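You operate a simulated robot arm through the tools that you are given. There is no shell and no other tool. Be economical: measure what you need, move in short steps, check, and stop when the job is done.

You are at the controls of a simulated robot arm. One attempt, no reset.

Task
Polish the brass dish, then stand it on the big round tray.
Fine: rub the dull patch off with tamarind paste on the yellow pad; put the pad back; leave the other dish.

It is judged by the outcome, as a careful person would: the job done as asked, and still so three seconds after it is handed in. It fails if anything else is knocked over, pushed out of place, dropped, spilled or broken.

Robot
A 6-joint arm with a two-finger parallel gripper, fixed in place. Base frame: the origin is at the foot of the arm, x ahead of it, y to its left, z up; the work surface is at about z = 80. Lengths are in cm, angles in degrees, forces in N, time in s.
With the tool pointing down near the work surface it reaches from about 18 to 84 cm from the base axis. Its first joint turns from -166.0 to 166.0 degrees. Payload 3.91 kg.
Tool frame: the origin (TCP) lies between the finger pads and is the grasp point; the fingertips stand 3 cm ahead of it; z points along the fingers, y is the line along which they close. Largest opening 11 cm; finger width 2, thickness 1; the body of the gripper, 4.8 by 11.2 cm, starts 5.5 cm behind the TCP.
Orientation is that of the tool frame in the base frame, as a unit quaternion [w, x, y, z]. With the fingers straight down and closing along the base's y, the tool's x points along the base's -x, its y along +y and its z along -z.

Tools
- The arm moves only by the tool step_arm. Its argument "motion" is a list of rows, each a list of 3 entries, a list of its own where there are three numbers: the gripper command, from -1 (shut) to 1 (fully open), values between in proportion, then the shift along the base's x, y, z in cm, then the turn, a rotation vector about the base's x, y, z in degrees. In form: [[hand, [tx, ty, tz], [rx, ry, rz]], ...]. A call has 1 to 8 rows; each row is the pose to reach, as a shift and turn from the pose commanded when the call began. Rows are played at 5 a second. More than 5 cm and 8.6 degrees between two rows, or a gripper value outside its range, and nothing of the call is played. Where a pose cannot be reached the arm comes as near as it can. A force on the tool above 60 N (or 10 N above the force at the start of the call, whichever is more), or a blocked arm, ends the call early, and 0.2 s more pass. The fingers move at their own pace (about 10.8 cm/s each) and stop on an object; they squeeze with about 26 N. The grip force told is the motor's: it shows also when the fingers shut on nothing. Time passes only in rows, and 0.2 s behind the last, so rows that repeat a pose let the fingers close. It gives the time, the measured TCP pose, the force on the tool (base axes), the opening and the grip force at its end, in the units of the frame above (readings bear some noise), and new pictures: "show" is both (left out), scene, wrist or none.
- Cameras (640 x 400 px; columns grow to the right, rows downward): "scene" is fixed at [39.93, -49.97, 156.11]; the picture's right is [0.97, -0.24, 0.00], its down [-0.14, -0.56, -0.82] and it looks along [0.20, 0.79, -0.58] (base axes); focal length 309 px, centre (320, 200). "wrist" rides on the gripper at [-3.6, 0, -5.7] in the tool frame; the picture's right is [0.00, -1.00, 0.00], its down [0.97, 0.00, -0.24] and it looks along [0.24, 0.00, 0.97] (tool axes); focal length 218 px, centre (320, 200). There is no depth. A picture from a camera that has moved, and an enlarged one, comes with that camera's place and axes in the base frame and with its lens.
- slide_trunk(by): slides the trunk up (or, below 0, down) by that many cm; the arm rides with it, the base frame stays. It gives what a move gives, with no picture.
- enlarge(camera, box): a new picture of the part [left, top, right, bottom] of that camera's present view, enlarged. The clock stands still meanwhile.
- sign_off(): hands the job in; it is judged then, once.

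Work in short steps. Places have to be worked out from the pictures, the camera data and where the tool is seen: move nearer, look again, correct. Check each grasp and each placing, and mend what went wrong. You have 120 turns and 150 pictures in all, those below and enlarged ones among them. Open the gripper and draw the arm clear of the work before you hand the job in, unless the task says otherwise; then end with one line.

The tools are called after "Request:" as a command line: name --argument value ..., lists and objects as JSON in quotes. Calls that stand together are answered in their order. step_arm: Moves the arm, as the interface text tells. Its arguments: {"type":"object","properties":{"motion":{"type":"array"},"show":{"type":"string","enum":["both","scene","wrist","none"]}},"required":["motion"]} The other tools are called the same way: slide_trunk (by) slides the trunk up or down; enlarge (camera, box) takes an enlarged picture of a part of a camera's view; sign_off () hands the job in.

At the start:

```text
clock: 0.0
tool_pos: [23.16, 36.68, 111.41]
tcp_rot: [-0.001, 0.0, 1.0, 0.0]
contact_force: [-0.4, 1.2, 0.1]
finger_gap: 11.01
grasp_force: 0.1
trunk travel left (down, up): [-47.5, 6.5]
```

scene: 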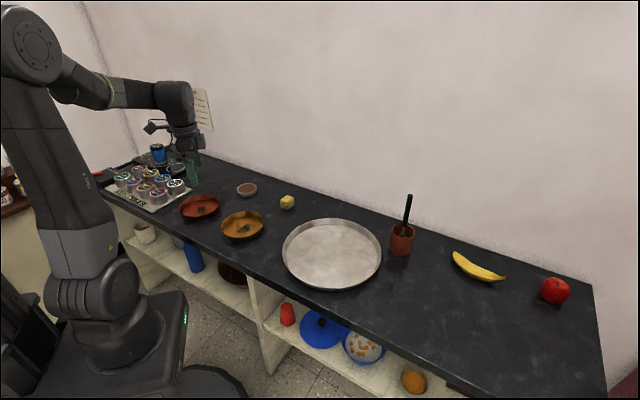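
wrist: 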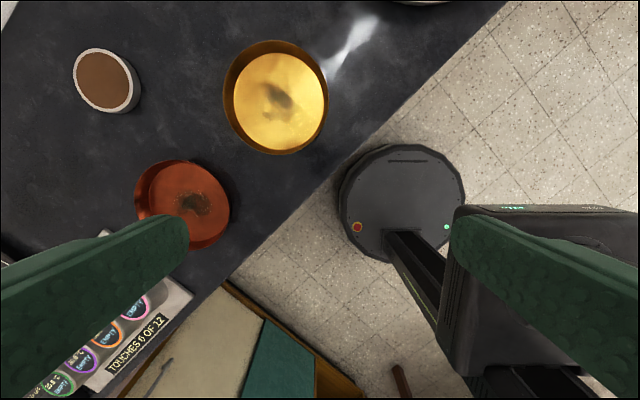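

The pictures show a brass-yellow dish and a reddish copper one, a small paste bowl, a yellow pad and a big tray. I'll enlarge the working area to see the details.

Request:
enlarge --camera "scene" --box '[170, 160, 330, 260]'

Request:
enlarge --camera "scene" --box '[90, 80, 250, 220]'

```text
4.00 times, centred on (250, 210) of scene
camera zoom: at [39.93, -49.97, 156.11], right [0.97, -0.24, 0.0], down [-0.14, -0.56, -0.82], along [0.2, 0.79, -0.58], focal length 1235 px, centre (600, 160)
```

zoom: 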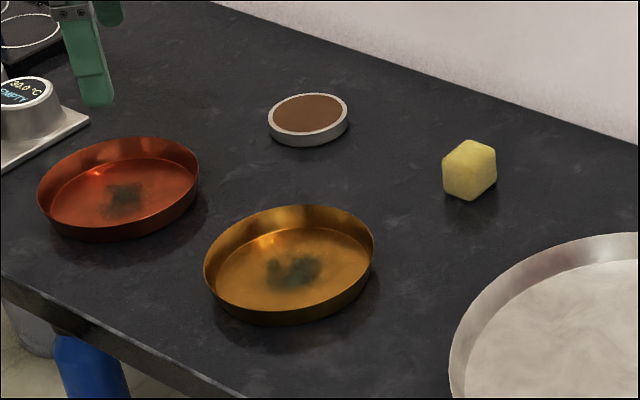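

```text
2.86 times, centred on (170, 150) of scene
camera zoom: at [39.93, -49.97, 156.11], right [0.97, -0.24, 0.0], down [-0.14, -0.56, -0.82], along [0.2, 0.79, -0.58], focal length 882 px, centre (749, 343)
```

zoom: 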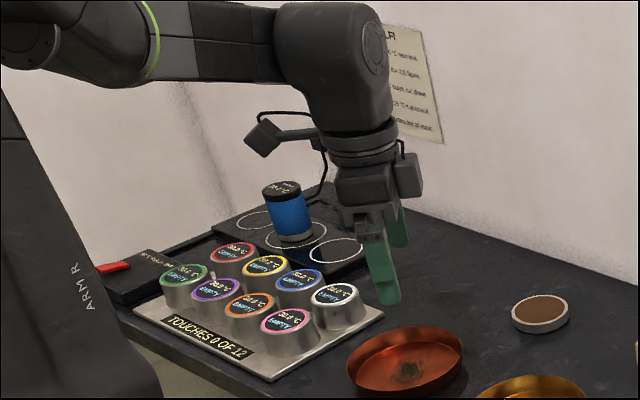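

Triangulating the scene view (and checking with the wrist): pad ≈ (52,52), paste bowl ≈ (36.5,67), brass dish ≈ (33.6,42.5), copper dish ≈ (17.7,58), tray ≈ (62,21). I'll move high above the pad.

Request:
step_arm --motion '[[1, [3.6, 2, -1], [0, 0, 0]], [1, [7.2, 4, -2], [0, 0, 0]], [1, [10.9, 5.9, -4], [0, 0, 0]], [1, [14.5, 7.9, -5], [0, 0, 0]], [1, [18.1, 9.8, -6], [0, 0, 0]], [1, [21.8, 11.8, -8], [0, 0, 0]], [1, [25.4, 13.7, -9], [0, 0, 0]], [1, [29, 15.7, -10], [0, 0, 0]]]'

Request:
enlarge --camera "scene" --box '[180, 80, 220, 140]'

```text
clock: 1.8
tool_pos: [52.4, 52.43, 101.18]
tcp_rot: [-0.001, 0.0, 1.0, 0.0]
contact_force: [0.7, 0.5, 0.1]
finger_gap: 11.01
grasp_force: 0.2
trunk travel left (down, up): [-47.5, 6.5]
camera wrist: at [55.96, 52.27, 106.83], right [0.0, -1.0, 0.0], down [-0.97, 0.0, 0.24], along [-0.24, 0.0, -0.97], focal length 218 px, centre (320, 200)
```

scene: 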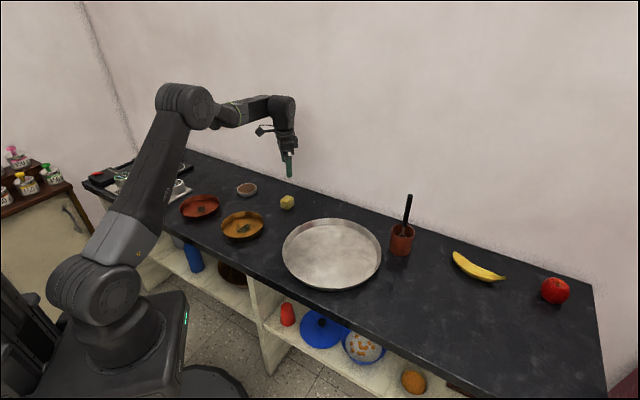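
wrist: 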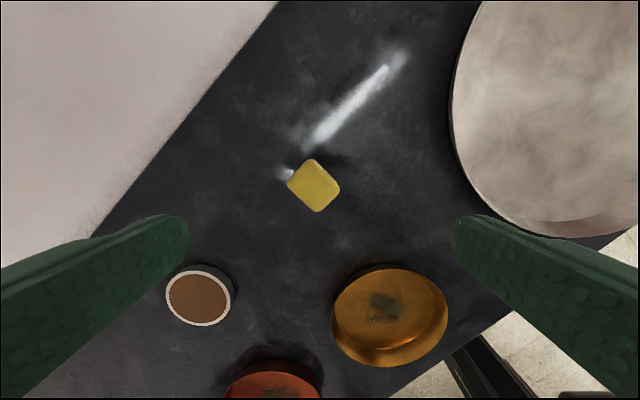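

```text
6.67 times, centred on (200, 110) of scene
camera zoom: at [39.93, -49.97, 156.11], right [0.97, -0.24, 0.0], down [-0.14, -0.56, -0.82], along [0.2, 0.79, -0.58], focal length 2058 px, centre (1120, 800)
```

zoom: 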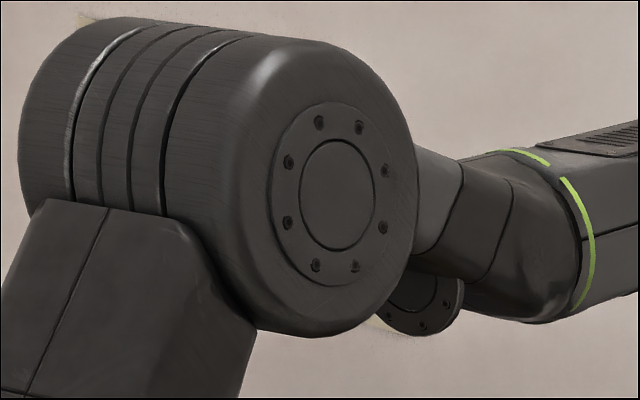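

The pad's top is near (51.7,52.9), rotated about 45°. I'll enlarge it to get the angle and size.

Request:
enlarge --camera "wrist" --box '[270, 150, 360, 220]'

Request:
enlarge --camera "scene" --box '[270, 190, 305, 215]'

```text
5.71 times, centred on (315, 185) of wrist
camera zoom: at [55.96, 52.27, 106.83], right [0.0, -1.0, 0.0], down [-0.97, 0.0, 0.24], along [-0.24, 0.0, -0.97], focal length 1247 px, centre (349, 286)
```

zoom: 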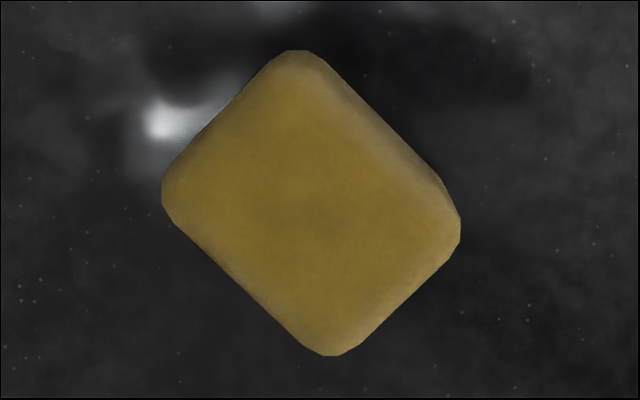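

```text
16.00 times, centred on (288, 202) of scene
camera zoom: at [39.93, -49.97, 156.11], right [0.97, -0.24, 0.0], down [-0.14, -0.56, -0.82], along [0.2, 0.79, -0.58], focal length 4940 px, centre (840, 160)
```

zoom: 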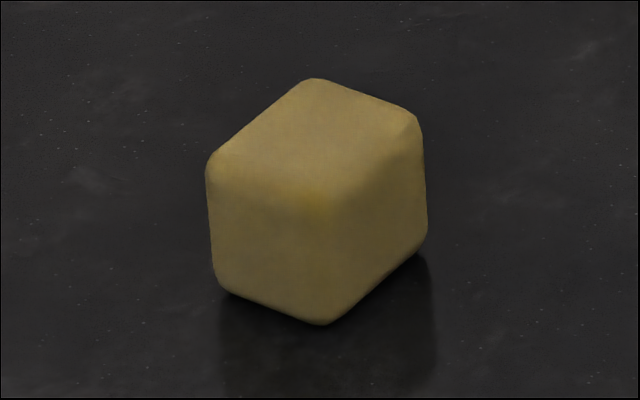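

Turning 45° about z lines the fingers up across the pad's short side. I'll rotate and descend to about z=92, then check.

Request:
step_arm --motion '[[1, [0, 0.1, -1], [0, 0, 7.5]], [1, [-0.1, 0.2, -2], [0, 0, 15]], [1, [-0.2, 0.3, -4], [0, 0, 22.5]], [1, [-0.3, 0.4, -6], [0, 0, 30]], [1, [-0.4, 0.5, -8], [0, 0, 37.5]], [1, [-0.4, 0.6, -9], [0, 0, 45]], [1, [-0.4, 0.6, -9], [0, 0, 45]]]'

```text
clock: 3.4
tool_pos: [51.72, 53.04, 92.38]
tcp_rot: [0.0, -0.384, 0.923, 0.001]
contact_force: [0.4, 0.7, 0.5]
finger_gap: 11.01
grasp_force: 0.1
trunk travel left (down, up): [-47.5, 6.5]
camera wrist: at [54.29, 55.5, 98.06], right [0.71, -0.71, 0.0], down [-0.69, -0.69, 0.24], along [-0.17, -0.17, -0.97], focal length 218 px, centre (320, 200)
```

scene: 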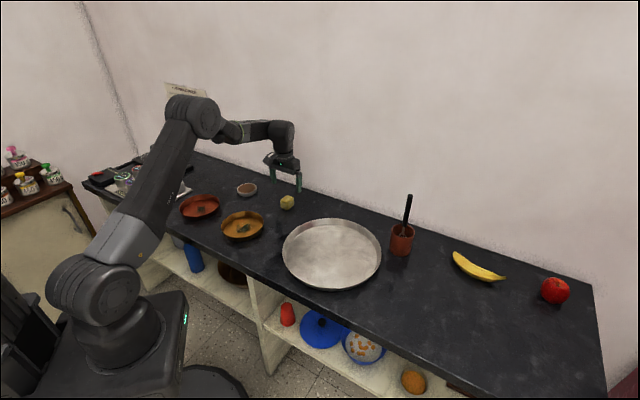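
wrist: 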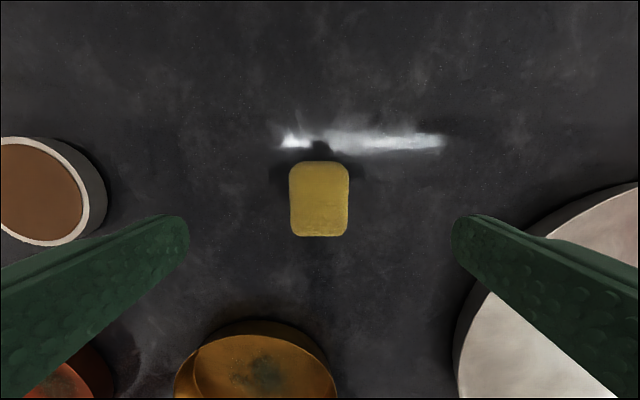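

Pad is centred and aligned at (51.8,53.0). I'll lower to TCP z≈84.5 (tips about 1.5 above the table) and grip it.

Request:
step_arm --motion '[[1, [0, 0, -3], [0, 0, 45]], [1, [0, 0, -6], [0, 0, 45]], [1, [0, 0, -7.8], [0, 0, 45]]]' --show "none"

```text
refused: row 1 steps farther than a row can; nothing moved
```

Turns are relative to the current pose, so I use zero turn here.

Request:
step_arm --motion '[[1, [0, 0, -3], [0, 0, 0]], [1, [0, 0, -6], [0, 0, 0]], [1, [0, 0, -7.8], [0, 0, 0]], [1, [0, 0, -7.8], [0, 0, 0]], [-1, [0, 0, -7.8], [0, 0, 0]], [-1, [0, 0, -7.8], [0, 0, 0]], [-1, [0, 0, -7.8], [0, 0, 0]], [-1, [0, 0, -7.8], [0, 0, 0]]]'

```text
clock: 5.2
tool_pos: [51.61, 53.01, 84.41]
tcp_rot: [0.0, -0.382, 0.924, -0.001]
contact_force: [0.4, 0.6, -0.4]
finger_gap: 3.92
grasp_force: 25.6
trunk travel left (down, up): [-47.5, 6.5]
camera wrist: at [54.21, 55.39, 90.15], right [0.71, -0.71, 0.0], down [-0.69, -0.69, 0.24], along [-0.17, -0.17, -0.97], focal length 218 px, centre (320, 200)
```

scene: 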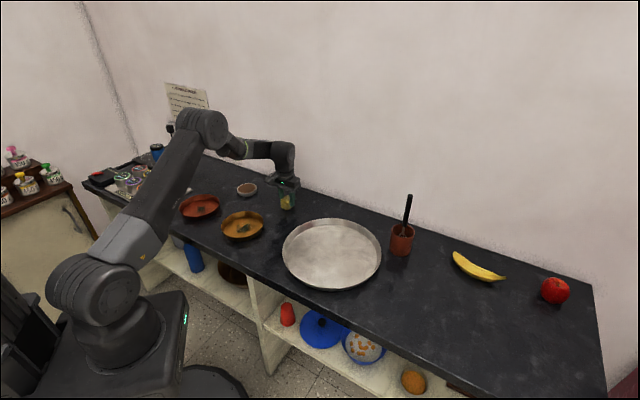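
wrist: 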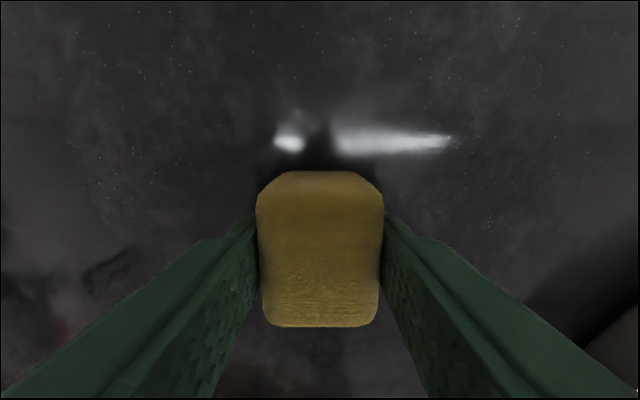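

Pad held (gap 3.9; bottom 4.4 below TCP). I'll lift it and carry it above the paste bowl.

Request:
step_arm --motion '[[-1, [0, 0, 4.5], [0, 0, 0]], [-1, [0, 0, 9], [0, 0, 0]], [-1, [-3, 2.8, 10], [0, 0, 0]], [-1, [-6, 5.6, 10], [0, 0, 0]], [-1, [-9, 8.4, 10], [0, 0, 0]], [-1, [-12, 11.2, 10], [0, 0, 0]], [-1, [-14, 13, 10], [0, 0, 0]], [-1, [-14, 13, 10], [0, 0, 0]]]'

Request:
enlarge --camera "scene" --box '[200, 140, 310, 210]'

```text
clock: 7.0
tool_pos: [37.98, 65.98, 94.62]
tcp_rot: [0.001, -0.382, 0.924, 0.0]
contact_force: [0.4, 0.6, -1.7]
finger_gap: 3.9
grasp_force: 26.4
trunk travel left (down, up): [-47.5, 6.5]
camera wrist: at [40.58, 68.48, 100.32], right [0.71, -0.71, 0.0], down [-0.69, -0.69, 0.24], along [-0.17, -0.17, -0.97], focal length 218 px, centre (320, 200)
```

scene: 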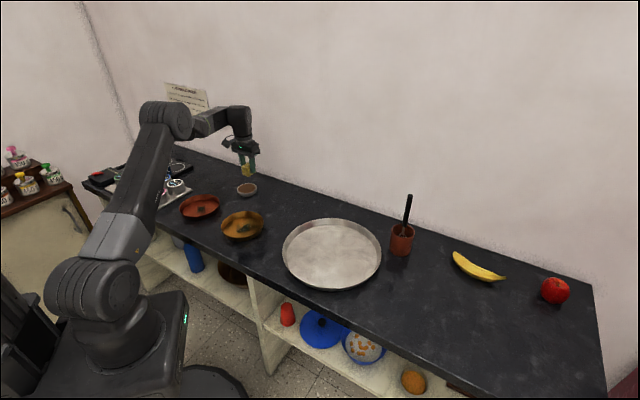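
wrist: 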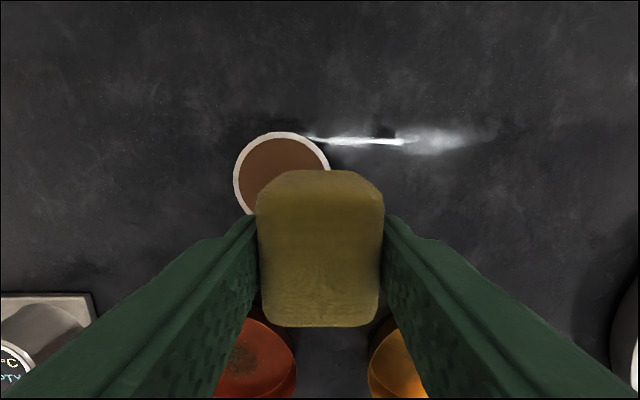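

```text
5.71 times, centred on (255, 175) of scene
camera zoom: at [39.93, -49.97, 156.11], right [0.97, -0.24, 0.0], down [-0.14, -0.56, -0.82], along [0.2, 0.79, -0.58], focal length 1764 px, centre (691, 343)
```

zoom: 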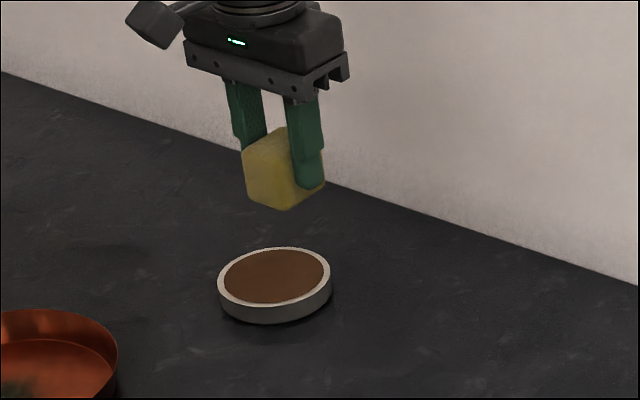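

Bowl centre, from the nearest wrist view, is ≈ (36.5,68.4) with its rim near z=82. I'll move over it with the pad bottom at about z=84.5 and check.

Request:
step_arm --motion '[[-1, [-0.8, 1.3, -1], [0, 0, 0]], [-1, [-1.5, 2.4, -3], [0, 0, 0]], [-1, [-1.5, 2.4, -5.5], [0, 0, 0]], [-1, [-1.5, 2.4, -5.5], [0, 0, 0]]]' --show "wrist"

Request:
enlarge --camera "scene" --box '[220, 160, 275, 200]'

```text
clock: 8.0
tool_pos: [36.36, 68.27, 89.13]
tcp_rot: [-0.001, -0.383, 0.924, 0.0]
contact_force: [0.1, 0.1, -0.2]
finger_gap: 3.9
grasp_force: 25.5
trunk travel left (down, up): [-47.5, 6.5]
camera wrist: at [38.97, 70.79, 94.79], right [0.71, -0.71, 0.0], down [-0.69, -0.69, 0.24], along [-0.17, -0.17, -0.97], focal length 218 px, centre (320, 200)
```

wrist: 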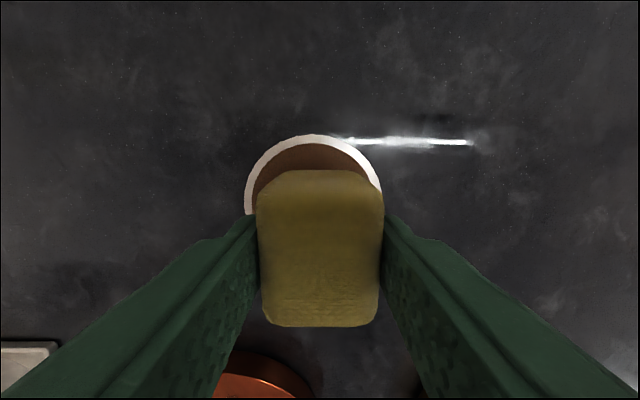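

```text
10.00 times, centred on (248, 180) of scene
camera zoom: at [39.93, -49.97, 156.11], right [0.97, -0.24, 0.0], down [-0.14, -0.56, -0.82], along [0.2, 0.79, -0.58], focal length 3087 px, centre (1045, 400)
```

zoom: 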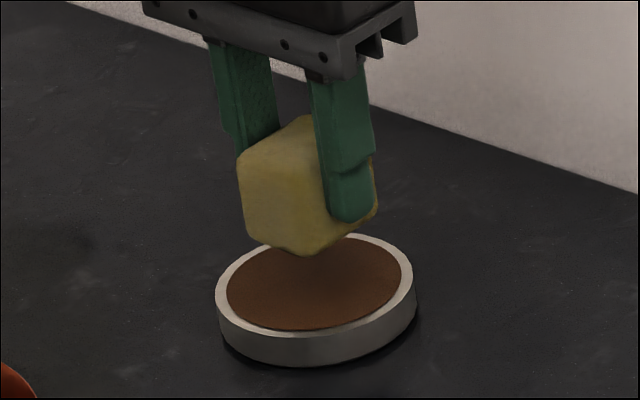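

Pad is nearly centred; bowl ≈ (36.5,68.8), rim/paste at z ≈ 81.8. I'll nudge and dip gently.

Request:
step_arm --motion '[[-1, [0.1, 0.4, -1], [0, 0, 0]], [-1, [0.1, 0.4, -2], [0, 0, 0]], [-1, [0.1, 0.4, -2.6], [0, 0, 0]], [-1, [0.1, 0.4, -2.9], [0, 0, 0]], [-1, [0.1, 0.4, -3.1], [0, 0, 0]], [-1, [0.1, 0.4, -3.1], [0, 0, 0]]]' --show "none"

Request:
enlarge --camera "scene" --box '[220, 160, 275, 200]'

```text
clock: 9.4
tool_pos: [36.41, 68.9, 86.29]
tcp_rot: [0.002, -0.383, 0.924, 0.001]
contact_force: [1.8, 1.8, 9.7]
finger_gap: 3.88
grasp_force: 25.6
trunk travel left (down, up): [-47.5, 6.5]
```

```text
10.00 times, centred on (248, 180) of scene
camera zoom: at [39.93, -49.97, 156.11], right [0.97, -0.24, 0.0], down [-0.14, -0.56, -0.82], along [0.2, 0.79, -0.58], focal length 3087 px, centre (1045, 400)
```

zoom: 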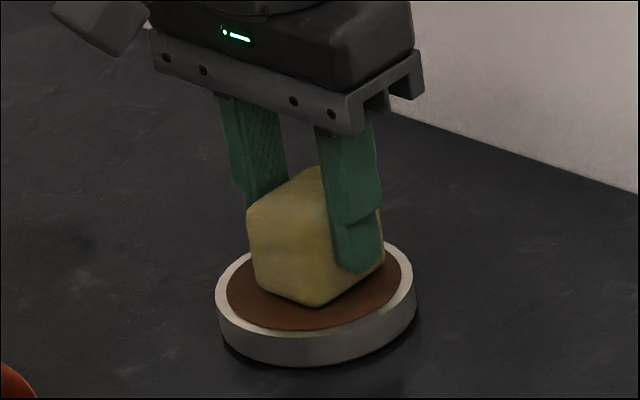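

Contact with about 10 N, bowl unmoved. I'll hold a moment, then lift and check that paste is on the pad.

Request:
step_arm --motion '[[-1, [0, 0, 0], [0, 0, 0]], [-1, [0, 0, 1.5], [0, 0, 0]], [-1, [0, 0, 5], [0, 0, 0]], [-1, [0, 0, 9], [0, 0, 0]], [-1, [0, 0, 9], [0, 0, 0]]]' --show "none"

Request:
enlarge --camera "scene" --box '[220, 150, 275, 200]'

```text
clock: 10.6
tool_pos: [36.39, 68.82, 95.17]
tcp_rot: [-0.001, -0.383, 0.924, 0.0]
contact_force: [-0.3, -0.2, -0.4]
finger_gap: 3.93
grasp_force: 25.9
trunk travel left (down, up): [-47.5, 6.5]
```

```text
8.00 times, centred on (248, 175) of scene
camera zoom: at [39.93, -49.97, 156.11], right [0.97, -0.24, 0.0], down [-0.14, -0.56, -0.82], along [0.2, 0.79, -0.58], focal length 2470 px, centre (900, 400)
```

zoom: 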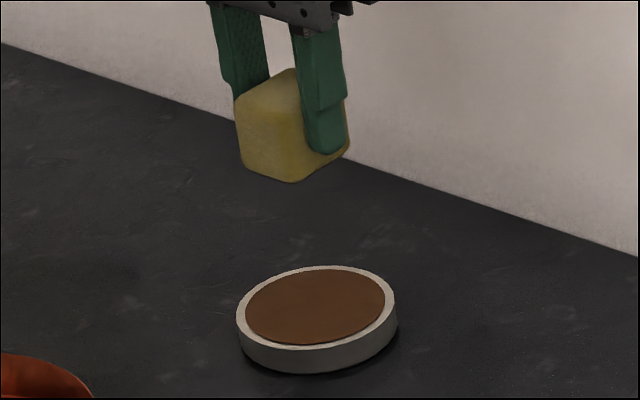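

Underside isn't visible from here, but the dip made contact; the effect on the patch will tell. I'll move toward the brass dish, stopping a bit short so the wrist camera can see it.

Request:
step_arm --motion '[[-1, [-0.7, -4.2, 0], [0, 0, 0]], [-1, [-1.5, -8.4, 0], [0, 0, 0]], [-1, [-2.3, -12.6, 0], [0, 0, 0]], [-1, [-3.1, -16.8, 0], [0, 0, 0]], [-1, [-3.9, -21, 0], [0, 0, 0]], [-1, [-4.6, -25.2, 0], [0, 0, 0]], [-1, [-5.4, -29.3, 0], [0, 0, 0]], [-1, [-5.4, -29.3, 0], [0, 0, 0]]]'

Request:
enlarge --camera "scene" --box '[205, 170, 285, 250]'

```text
clock: 12.4
tool_pos: [31.06, 39.35, 94.99]
tcp_rot: [0.0, -0.383, 0.924, 0.0]
contact_force: [-0.8, 0.4, 0.2]
finger_gap: 3.92
grasp_force: 26.1
trunk travel left (down, up): [-47.5, 6.5]
camera wrist: at [33.57, 41.8, 100.58], right [0.71, -0.71, 0.0], down [-0.69, -0.69, 0.24], along [-0.17, -0.17, -0.97], focal length 218 px, centre (320, 200)
```

scene: 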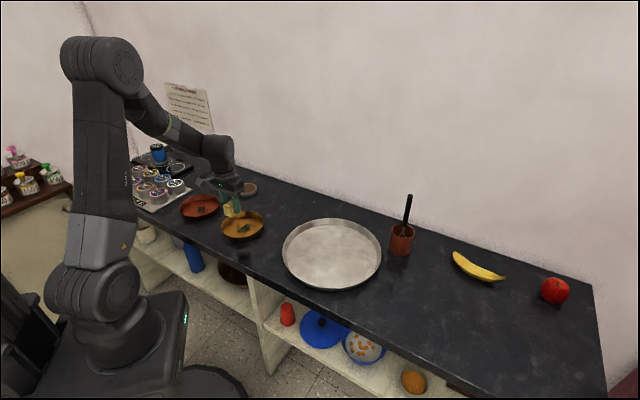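
wrist: 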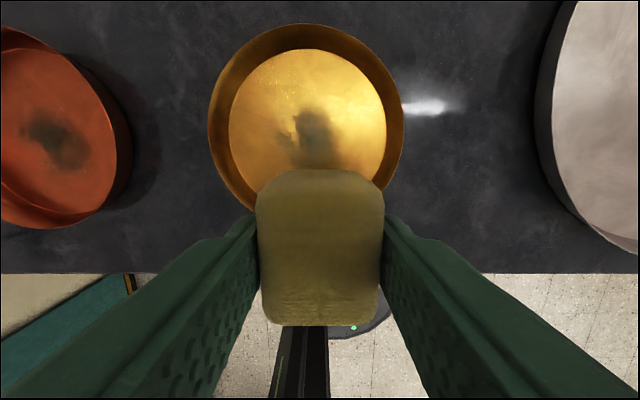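

```text
5.00 times, centred on (245, 210) of scene
camera zoom: at [39.93, -49.97, 156.11], right [0.97, -0.24, 0.0], down [-0.14, -0.56, -0.82], along [0.2, 0.79, -0.58], focal length 1544 px, centre (695, 150)
```

zoom: 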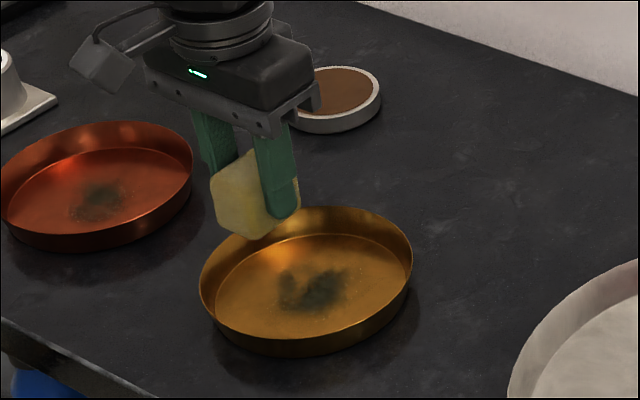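

Dish centre ≈ (34.1,43.8), floor radius ≈ 6.9, and the patch sits about at the centre, ≈ 5 cm across. I'll move over it and descend to just above the floor.

Request:
step_arm --motion '[[-1, [1.5, 2.1, 0], [0, 0, 0]], [-1, [3.1, 4.2, 0], [0, 0, 0]], [-1, [3.1, 4.2, -3], [0, 0, 0]], [-1, [3.1, 4.2, -6], [0, 0, 0]], [-1, [3.1, 4.2, -8.7], [0, 0, 0]], [-1, [3.1, 4.2, -9.2], [0, 0, 0]]]' --show "wrist"

Request:
enlarge --camera "scene" --box '[205, 170, 285, 250]'

```text
clock: 13.8
tool_pos: [34.01, 43.8, 85.8]
tcp_rot: [0.0, -0.382, 0.924, 0.0]
contact_force: [0.0, -0.4, -0.6]
finger_gap: 3.86
grasp_force: 25.5
trunk travel left (down, up): [-47.5, 6.5]
camera wrist: at [36.69, 46.24, 91.45], right [0.71, -0.71, 0.0], down [-0.69, -0.69, 0.24], along [-0.17, -0.17, -0.97], focal length 218 px, centre (320, 200)
```

wrist: 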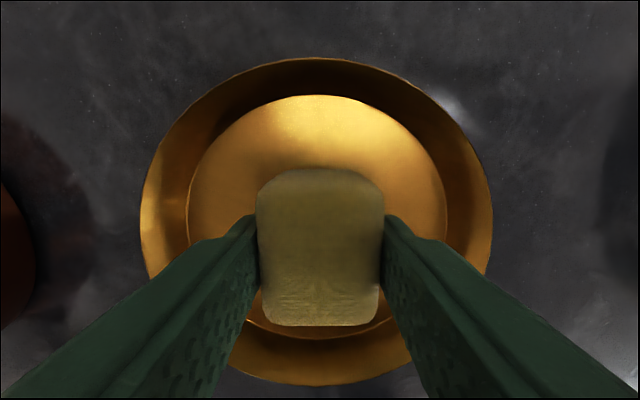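

```text
5.00 times, centred on (245, 210) of scene
camera zoom: at [39.93, -49.97, 156.11], right [0.97, -0.24, 0.0], down [-0.14, -0.56, -0.82], along [0.2, 0.79, -0.58], focal length 1544 px, centre (695, 150)
```

zoom: 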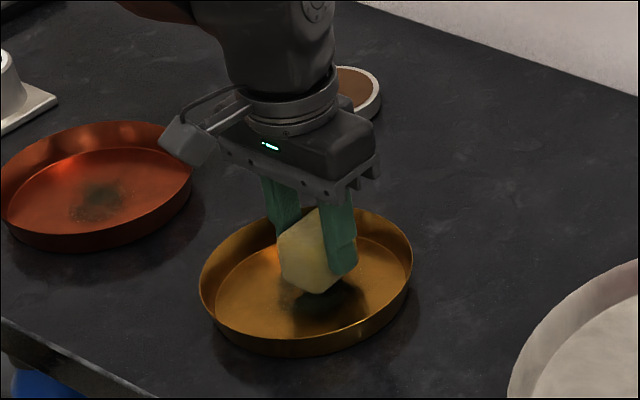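

Well centred, no contact yet. Lowering by small amounts until a light contact.

Request:
step_arm --motion '[[-1, [0, 0, -0.4], [0, 0, 0]], [-1, [0, 0, -0.7], [0, 0, 0]], [-1, [0, 0, -0.9], [0, 0, 0]], [-1, [0, 0, -0.9], [0, 0, 0]]]' --show "none"

```text
clock: 14.8
tool_pos: [33.99, 43.76, 84.99]
tcp_rot: [0.001, -0.382, 0.924, -0.001]
contact_force: [-0.4, -0.2, 0.3]
finger_gap: 3.91
grasp_force: 26.4
trunk travel left (down, up): [-47.5, 6.5]
```

Request:
step_arm --motion '[[-1, [0, 0, -0.15], [0, 0, 0]], [-1, [0, 0, -0.3], [0, 0, 0]], [-1, [0, 0, -0.3], [0, 0, 0]]]' --show "none"

```text
clock: 15.6
tool_pos: [34.13, 43.91, 84.95]
tcp_rot: [0.001, -0.383, 0.924, 0.001]
contact_force: [0.5, 0.9, 19.4]
finger_gap: 3.92
grasp_force: 25.9
trunk travel left (down, up): [-47.5, 6.5]
```

Contact now, 19 N, a bit strong. I'll ease off by 0.12 and make small test strokes.

Request:
step_arm --motion '[[-1, [0, 0, 0.12], [0, 0, 0]], [-1, [0.7, 0, 0.12], [0, 0, 0]], [-1, [1.2, 0, 0.12], [0, 0, 0]], [-1, [0.6, 0, 0.12], [0, 0, 0]], [-1, [0, 0, 0.12], [0, 0, 0]], [-1, [-0.7, 0, 0.12], [0, 0, 0]], [-1, [-1.2, 0, 0.12], [0, 0, 0]], [-1, [0, 0, 0.12], [0, 0, 0]]]' --show "wrist"

Request:
enlarge --camera "scene" --box '[205, 170, 285, 250]'

```text
clock: 17.4
tool_pos: [33.9, 43.78, 84.88]
tcp_rot: [0.0, -0.383, 0.924, 0.0]
contact_force: [-5.4, 0.2, 16.5]
finger_gap: 3.92
grasp_force: 26.5
trunk travel left (down, up): [-47.5, 6.5]
camera wrist: at [36.49, 46.21, 90.51], right [0.71, -0.71, 0.0], down [-0.69, -0.69, 0.24], along [-0.17, -0.17, -0.97], focal length 218 px, centre (320, 200)
```

wrist: 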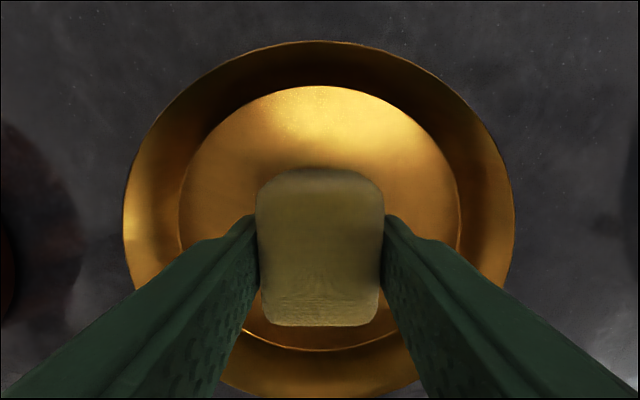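

```text
5.00 times, centred on (245, 210) of scene
camera zoom: at [39.93, -49.97, 156.11], right [0.97, -0.24, 0.0], down [-0.14, -0.56, -0.82], along [0.2, 0.79, -0.58], focal length 1544 px, centre (695, 150)
```

zoom: 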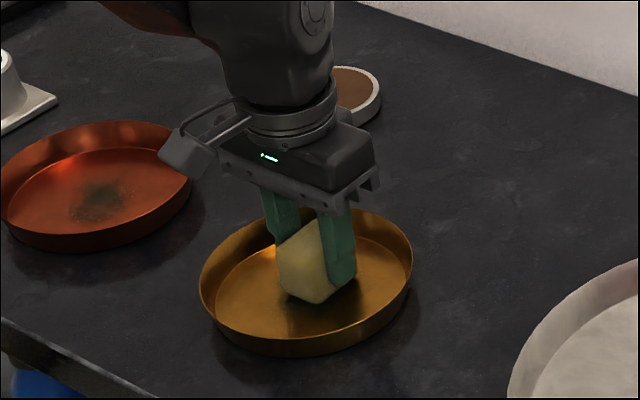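

The dish stayed in place while rubbing at about 16 N. I'll do wider strokes now, first along x and then along y.

Request:
step_arm --motion '[[-1, [1.2, 0, 0], [0, 0, 0]], [-1, [2.2, 0, 0], [0, 0, 0]], [-1, [1.6, 1.6, 0], [0, 0, 0]], [-1, [0, 2.2, 0], [0, 0, 0]], [-1, [-1.6, 1.6, 0], [0, 0, 0]], [-1, [-2.2, 0, 0], [0, 0, 0]], [-1, [-1.6, -1.6, 0], [0, 0, 0]], [-1, [0, -2.2, 0], [0, 0, 0]]]' --show "none"

Request:
step_arm --motion '[[-1, [1.6, 0.6, 0], [0, 0, 0]], [-1, [2, 2, 0], [0, 0, 0]], [-1, [1, 3.2, 0], [0, 0, 0]], [-1, [0, 2.2, 0], [0, 0, 0]], [-1, [-1, 3.2, 0], [0, 0, 0]], [-1, [-1, 1.2, 0], [0, 0, 0]], [-1, [0.8, 1.2, 0], [0, 0, 0]], [-1, [0, 2.2, 0], [0, 0, 0]]]' --show "none"

Request:
enlarge --camera "scene" --box '[205, 170, 285, 250]'

```text
clock: 19.2
tool_pos: [33.72, 41.3, 84.77]
tcp_rot: [-0.001, -0.383, 0.924, -0.001]
contact_force: [-7.5, 0.5, 17.9]
finger_gap: 3.92
grasp_force: 25.8
trunk travel left (down, up): [-47.5, 6.5]
```

```text
clock: 21.0
tool_pos: [34.24, 43.61, 84.94]
tcp_rot: [0.001, -0.383, 0.924, 0.001]
contact_force: [4.5, -5.5, 16.8]
finger_gap: 3.92
grasp_force: 26.1
trunk travel left (down, up): [-47.5, 6.5]
```

```text
5.00 times, centred on (245, 210) of scene
camera zoom: at [39.93, -49.97, 156.11], right [0.97, -0.24, 0.0], down [-0.14, -0.56, -0.82], along [0.2, 0.79, -0.58], focal length 1544 px, centre (695, 150)
```

zoom: 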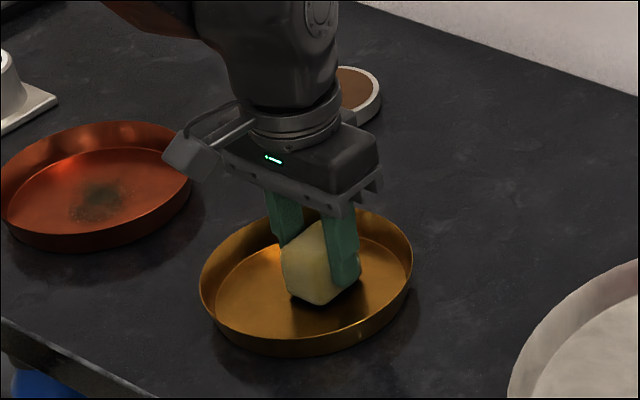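

The patch around the pad already looks brighter. I'll lift and look at the dish floor.

Request:
step_arm --motion '[[-1, [0, 0, 3], [0, 0, 0]], [-1, [0, 0, 7.5], [0, 0, 0]], [-1, [-2, -3, 10], [0, 0, 0]], [-1, [-4, -5, 12], [0, 0, 0]], [-1, [-4, -5, 12], [0, 0, 0]]]' --show "wrist"

Request:
enlarge --camera "scene" --box '[205, 170, 285, 250]'

```text
clock: 22.2
tool_pos: [30.17, 38.65, 96.75]
tcp_rot: [0.0, -0.383, 0.924, 0.0]
contact_force: [-0.2, -0.4, 0.6]
finger_gap: 3.93
grasp_force: 25.5
trunk travel left (down, up): [-47.5, 6.5]
camera wrist: at [32.82, 41.11, 102.44], right [0.71, -0.71, 0.0], down [-0.69, -0.69, 0.24], along [-0.17, -0.17, -0.97], focal length 218 px, centre (320, 200)
```

wrist: 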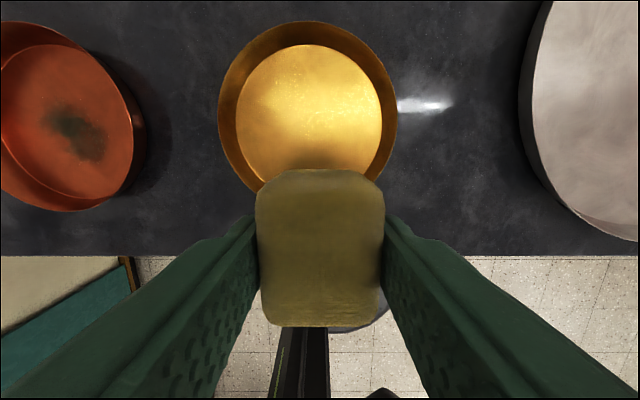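

```text
5.00 times, centred on (245, 210) of scene
camera zoom: at [39.93, -49.97, 156.11], right [0.97, -0.24, 0.0], down [-0.14, -0.56, -0.82], along [0.2, 0.79, -0.58], focal length 1544 px, centre (695, 150)
```

zoom: 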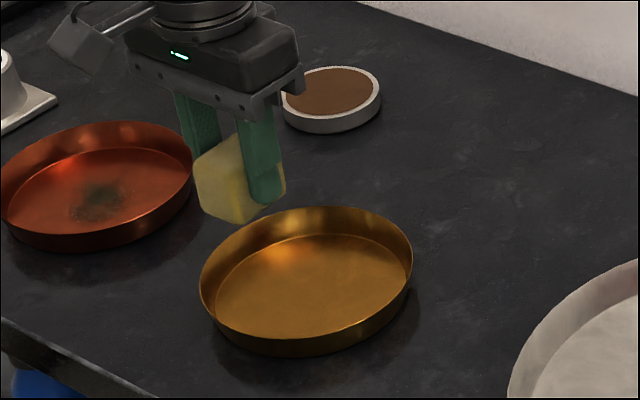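

The patch is gone and the dish hasn't moved. Now I return the pad to exactly where it stood (net shift +21.7, +14.3, −12.1).

Request:
step_arm --motion '[[-1, [3.7, 2.4, 0], [0, 0, 0]], [-1, [7.4, 4.8, 0], [0, 0, 0]], [-1, [11, 7.2, 0], [0, 0, 0]], [-1, [14.6, 9.6, 0], [0, 0, 0]], [-1, [18.2, 12, 0], [0, 0, 0]], [-1, [21.7, 14.3, -1], [0, 0, 0]], [-1, [21.7, 14.3, -5.5], [0, 0, 0]], [-1, [21.7, 14.3, -9], [0, 0, 0]]]' --show "none"

Request:
step_arm --motion '[[-1, [0, 0, -2], [0, 0, 0]], [-1, [0, 0, -2.8], [0, 0, 0]], [-1, [0, 0, -3.1], [0, 0, 0]], [-1, [0, 0, -3.1], [0, 0, 0]]]' --show "none"

Request:
enlarge --camera "scene" --box '[260, 160, 320, 220]'

```text
clock: 24.0
tool_pos: [51.87, 52.87, 87.71]
tcp_rot: [0.0, -0.383, 0.924, 0.0]
contact_force: [0.6, 0.5, 0.3]
finger_gap: 3.9
grasp_force: 25.6
trunk travel left (down, up): [-47.5, 6.5]
```

```text
clock: 25.0
tool_pos: [51.85, 53.0, 84.71]
tcp_rot: [0.0, -0.383, 0.924, 0.0]
contact_force: [1.2, 0.0, -0.1]
finger_gap: 3.9
grasp_force: 26.2
trunk travel left (down, up): [-47.5, 6.5]
```

```text
6.67 times, centred on (290, 190) of scene
camera zoom: at [39.93, -49.97, 156.11], right [0.97, -0.24, 0.0], down [-0.14, -0.56, -0.82], along [0.2, 0.79, -0.58], focal length 2058 px, centre (520, 267)
```

zoom: 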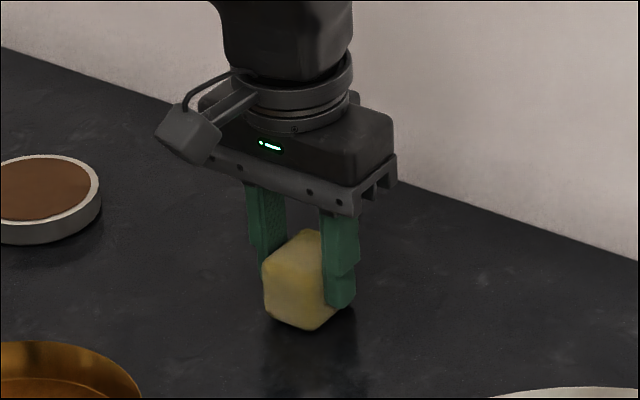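

Pad hovers about 0.1–0.2 above its spot with no contact force. I'll lower until it touches.

Request:
step_arm --motion '[[-1, [0, 0, -0.1], [0, 0, 0]], [-1, [0, 0, -0.15], [0, 0, 0]], [-1, [0, 0, -0.15], [0, 0, 0]]]' --show "none"

```text
clock: 25.8
tool_pos: [51.76, 53.01, 84.53]
tcp_rot: [0.0, -0.382, 0.924, 0.001]
contact_force: [-0.2, -0.1, -0.1]
finger_gap: 3.89
grasp_force: 26.1
trunk travel left (down, up): [-47.5, 6.5]
```

Request:
step_arm --motion '[[-1, [0, 0, -0.1], [0, 0, 0]], [-1, [0, 0, -0.15], [0, 0, 0]], [-1, [0, 0, -0.15], [0, 0, 0]]]' --show "none"

```text
clock: 26.6
tool_pos: [51.85, 52.93, 84.5]
tcp_rot: [-0.001, -0.382, 0.924, 0.0]
contact_force: [0.8, 0.2, 1.5]
finger_gap: 3.92
grasp_force: 25.5
trunk travel left (down, up): [-47.5, 6.5]
```

It touches now. I'll open and rise straight up.

Request:
step_arm --motion '[[0, [0, 0, 0], [0, 0, 0]], [0.6, [0, 0, 0], [0, 0, 0]], [1, [0, 0, 0], [0, 0, 0]], [1, [0, 0, 0], [0, 0, 0]], [1, [0, 0, 3], [0, 0, 0]], [1, [0, 0, 7], [0, 0, 0]], [1, [0, 0, 11.5], [0, 0, 0]], [1, [0, 0, 11.5], [0, 0, 0]]]'

Request:
enlarge --camera "scene" --box '[205, 160, 305, 250]'

```text
clock: 28.4
tool_pos: [51.91, 52.88, 95.8]
tcp_rot: [-0.001, -0.383, 0.924, 0.0]
contact_force: [0.3, 0.0, 0.1]
finger_gap: 10.98
grasp_force: 0.0
trunk travel left (down, up): [-47.5, 6.5]
camera wrist: at [54.61, 55.32, 101.5], right [0.71, -0.71, 0.0], down [-0.69, -0.69, 0.24], along [-0.17, -0.17, -0.97], focal length 218 px, centre (320, 200)
```

scene: 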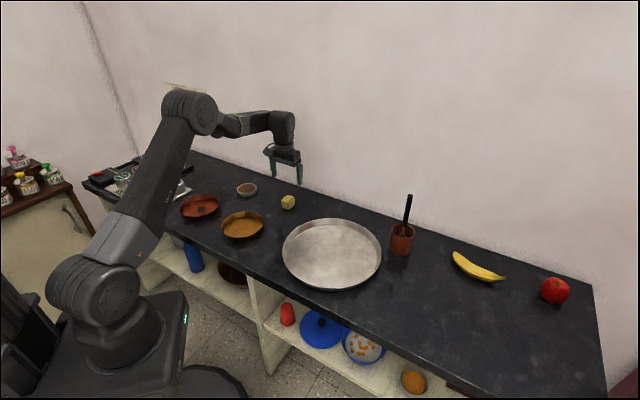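
wrist: 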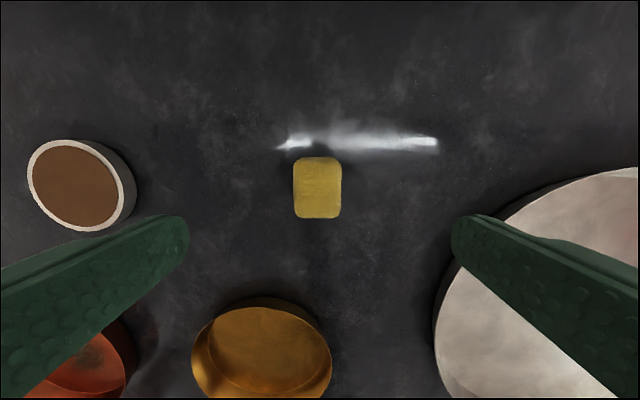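

```text
4.44 times, centred on (255, 205) of scene
camera zoom: at [39.93, -49.97, 156.11], right [0.97, -0.24, 0.0], down [-0.14, -0.56, -0.82], along [0.2, 0.79, -0.58], focal length 1372 px, centre (609, 178)
```

zoom: 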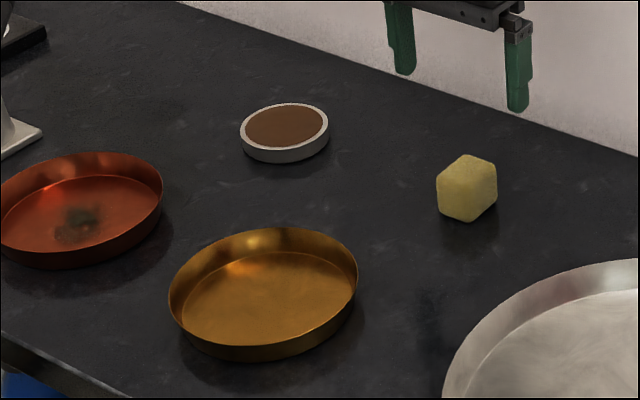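

Pad is back upright. Now the dish: rim r≈7.8, height ≈2.5, wall leaning out about 17°. I'll grip its rim on the tray-facing (−45°) side, first viewing it from above (39.9,38.0).

Request:
step_arm --motion '[[1, [-2.4, -3, 0], [0, 0, 0]], [1, [-4.8, -6, 0], [0, 0, 0]], [1, [-7.2, -9, 0], [0, 0, 0]], [1, [-9.6, -12, 0], [0, 0, 0]], [1, [-12, -14.9, 0], [0, 0, 0]], [1, [-12, -14.9, 0], [0, 0, 0]]]'

Request:
enlarge --camera "scene" --box '[270, 205, 400, 300]'

```text
clock: 29.8
tool_pos: [39.86, 38.04, 95.85]
tcp_rot: [0.001, -0.382, 0.924, 0.0]
contact_force: [-0.3, 0.6, -0.2]
finger_gap: 11.0
grasp_force: 0.1
trunk travel left (down, up): [-47.5, 6.5]
camera wrist: at [42.42, 40.46, 101.55], right [0.71, -0.71, 0.0], down [-0.69, -0.69, 0.24], along [-0.17, -0.17, -0.97], focal length 218 px, centre (320, 200)
```

scene: 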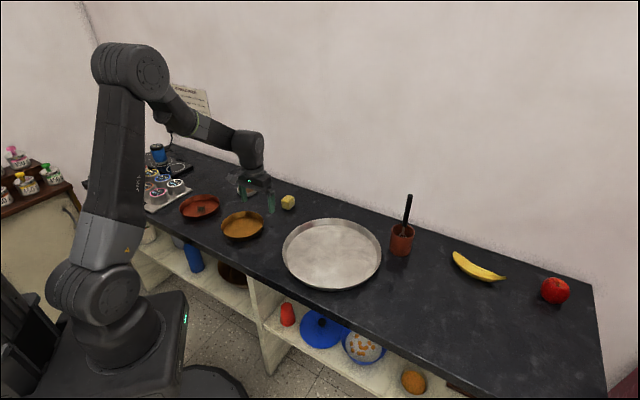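
wrist: 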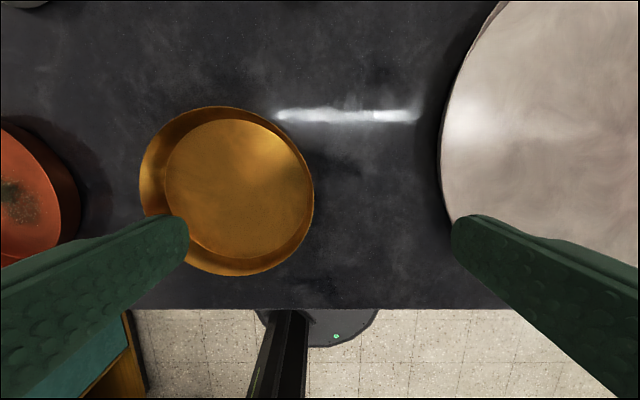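

```text
4.21 times, centred on (335, 252) of scene
camera zoom: at [39.93, -49.97, 156.11], right [0.97, -0.24, 0.0], down [-0.14, -0.56, -0.82], along [0.2, 0.79, -0.58], focal length 1300 px, centre (257, -21)
```

zoom: 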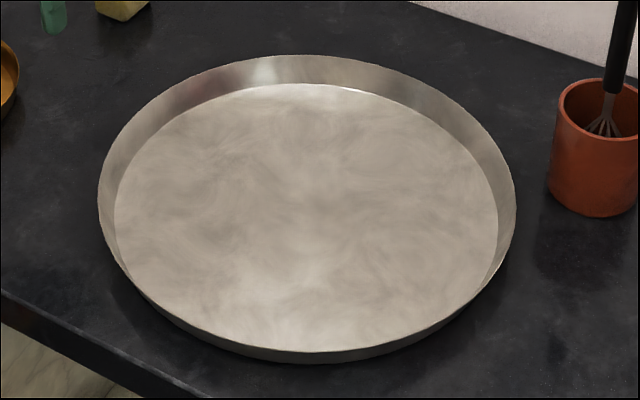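

Dish centre ≈ (33.8,43.6). I'll tilt the tool 17° to match the wall, half close to 3 cm, and descend to z≈88 for a check.

Request:
step_arm --motion '[[-0.45, [0, 0, -1], [4, 4, 0]], [-0.45, [-0.1, -0.1, -3], [8, 8, 0]], [-0.45, [-0.28, -0.22, -5.5], [12, 12, 0]], [-0.45, [-0.28, -0.22, -7.85], [12, 12, 0]], [-0.45, [-0.28, -0.22, -7.85], [12, 12, 0]]]' --show "wrist"

Request:
enlarge --camera "scene" --box '[210, 160, 300, 250]'

```text
clock: 31.0
tool_pos: [39.71, 37.94, 87.96]
tcp_rot: [-0.056, -0.379, 0.914, 0.137]
contact_force: [0.8, 0.3, 0.8]
finger_gap: 3.02
grasp_force: 0.1
trunk travel left (down, up): [-47.5, 6.5]
camera wrist: at [43.41, 39.21, 93.37], right [0.68, -0.68, -0.29], down [-0.64, -0.74, 0.23], along [-0.37, 0.03, -0.93], focal length 218 px, centre (320, 200)
```

wrist: 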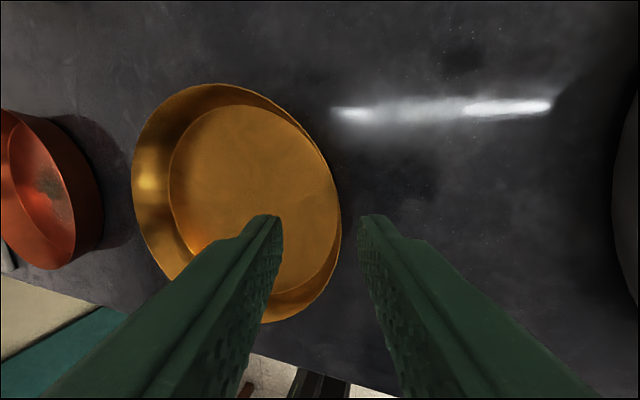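

```text
4.44 times, centred on (255, 205) of scene
camera zoom: at [39.93, -49.97, 156.11], right [0.97, -0.24, 0.0], down [-0.14, -0.56, -0.82], along [0.2, 0.79, -0.58], focal length 1372 px, centre (609, 178)
```

zoom: 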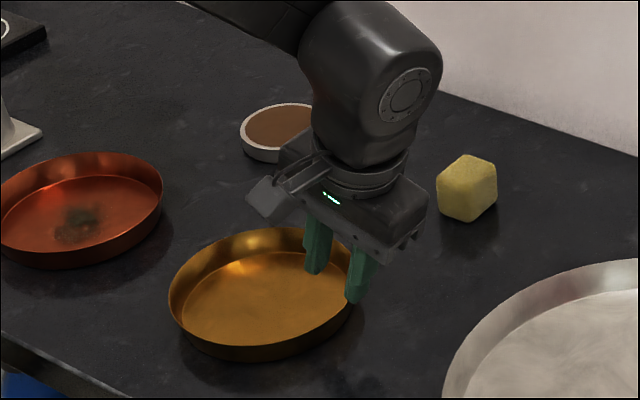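

The rim lies between the fingers in plan. I'll descend to z≈83.8 (tips about 0.9 above the table).

Request:
step_arm --motion '[[-0.45, [0, 0, -1.5], [0, 0, 0]], [-0.45, [0, 0, -3], [0, 0, 0]], [-0.45, [0, 0, -3.8], [0, 0, 0]], [-0.45, [0, 0, -4.1], [0, 0, 0]], [-0.45, [0, 0, -4.1], [0, 0, 0]]]' --show "wrist"

Request:
enlarge --camera "scene" --box '[230, 190, 290, 250]'

```text
clock: 32.2
tool_pos: [39.71, 37.92, 83.92]
tcp_rot: [-0.057, -0.378, 0.914, 0.136]
contact_force: [0.2, -0.1, 0.7]
finger_gap: 3.01
grasp_force: 0.1
trunk travel left (down, up): [-47.5, 6.5]
camera wrist: at [43.36, 39.19, 89.3], right [0.68, -0.68, -0.29], down [-0.64, -0.74, 0.23], along [-0.37, 0.03, -0.93], focal length 218 px, centre (320, 200)
```

wrist: 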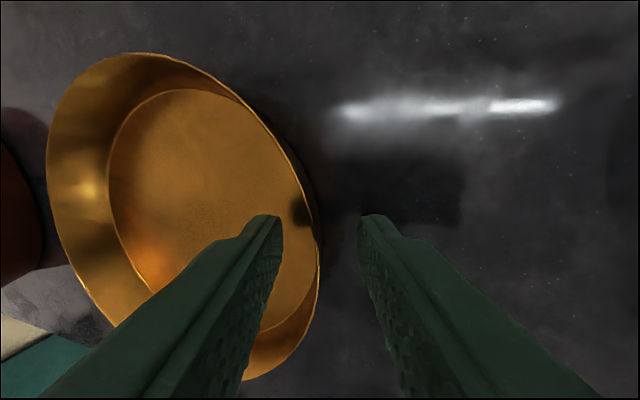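

```text
6.67 times, centred on (260, 220) of scene
camera zoom: at [39.93, -49.97, 156.11], right [0.97, -0.24, 0.0], down [-0.14, -0.56, -0.82], along [0.2, 0.79, -0.58], focal length 2058 px, centre (720, 67)
```

zoom: 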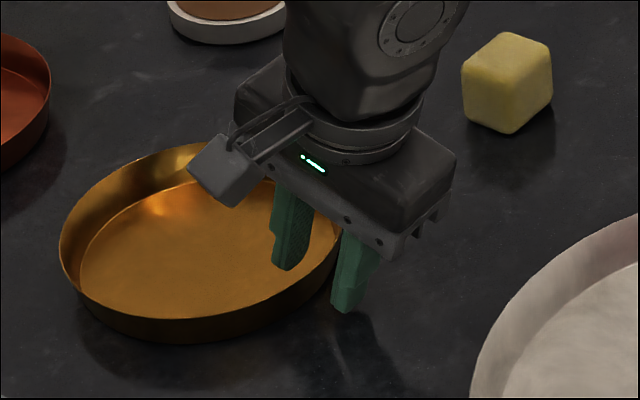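

The fingers straddle the wall and its plane is nearly parallel to them. Closing.

Request:
step_arm --motion '[[-0.7, [0, 0, 0], [0, 0, 0]], [-0.85, [0, 0, 0], [0, 0, 0]], [-1, [0, 0, 0], [0, 0, 0]], [-1, [0, 0, 0], [0, 0, 0]], [-1, [0, 0, 0], [0, 0, 0]]]' --show "wrist"

Request:
enlarge --camera "scene" --box '[230, 190, 290, 250]'

```text
clock: 33.4
tool_pos: [39.63, 37.95, 84.0]
tcp_rot: [-0.056, -0.378, 0.914, 0.137]
contact_force: [-0.2, 0.2, -0.8]
finger_gap: 0.22
grasp_force: 26.1
trunk travel left (down, up): [-47.5, 6.5]
camera wrist: at [43.36, 39.19, 89.31], right [0.68, -0.68, -0.29], down [-0.64, -0.74, 0.23], along [-0.37, 0.03, -0.93], focal length 218 px, centre (320, 200)
```

wrist: 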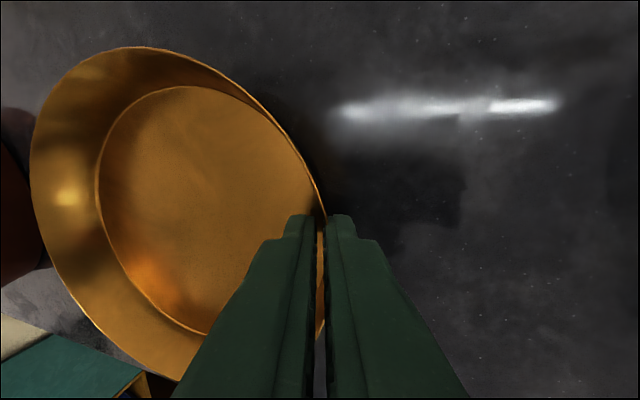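

```text
6.67 times, centred on (260, 220) of scene
camera zoom: at [39.93, -49.97, 156.11], right [0.97, -0.24, 0.0], down [-0.14, -0.56, -0.82], along [0.2, 0.79, -0.58], focal length 2058 px, centre (720, 67)
```

zoom: 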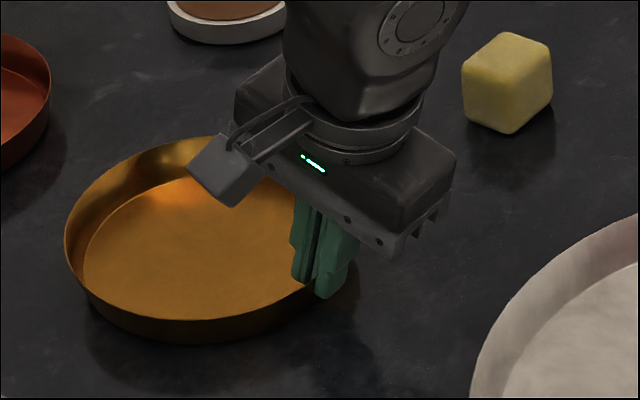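

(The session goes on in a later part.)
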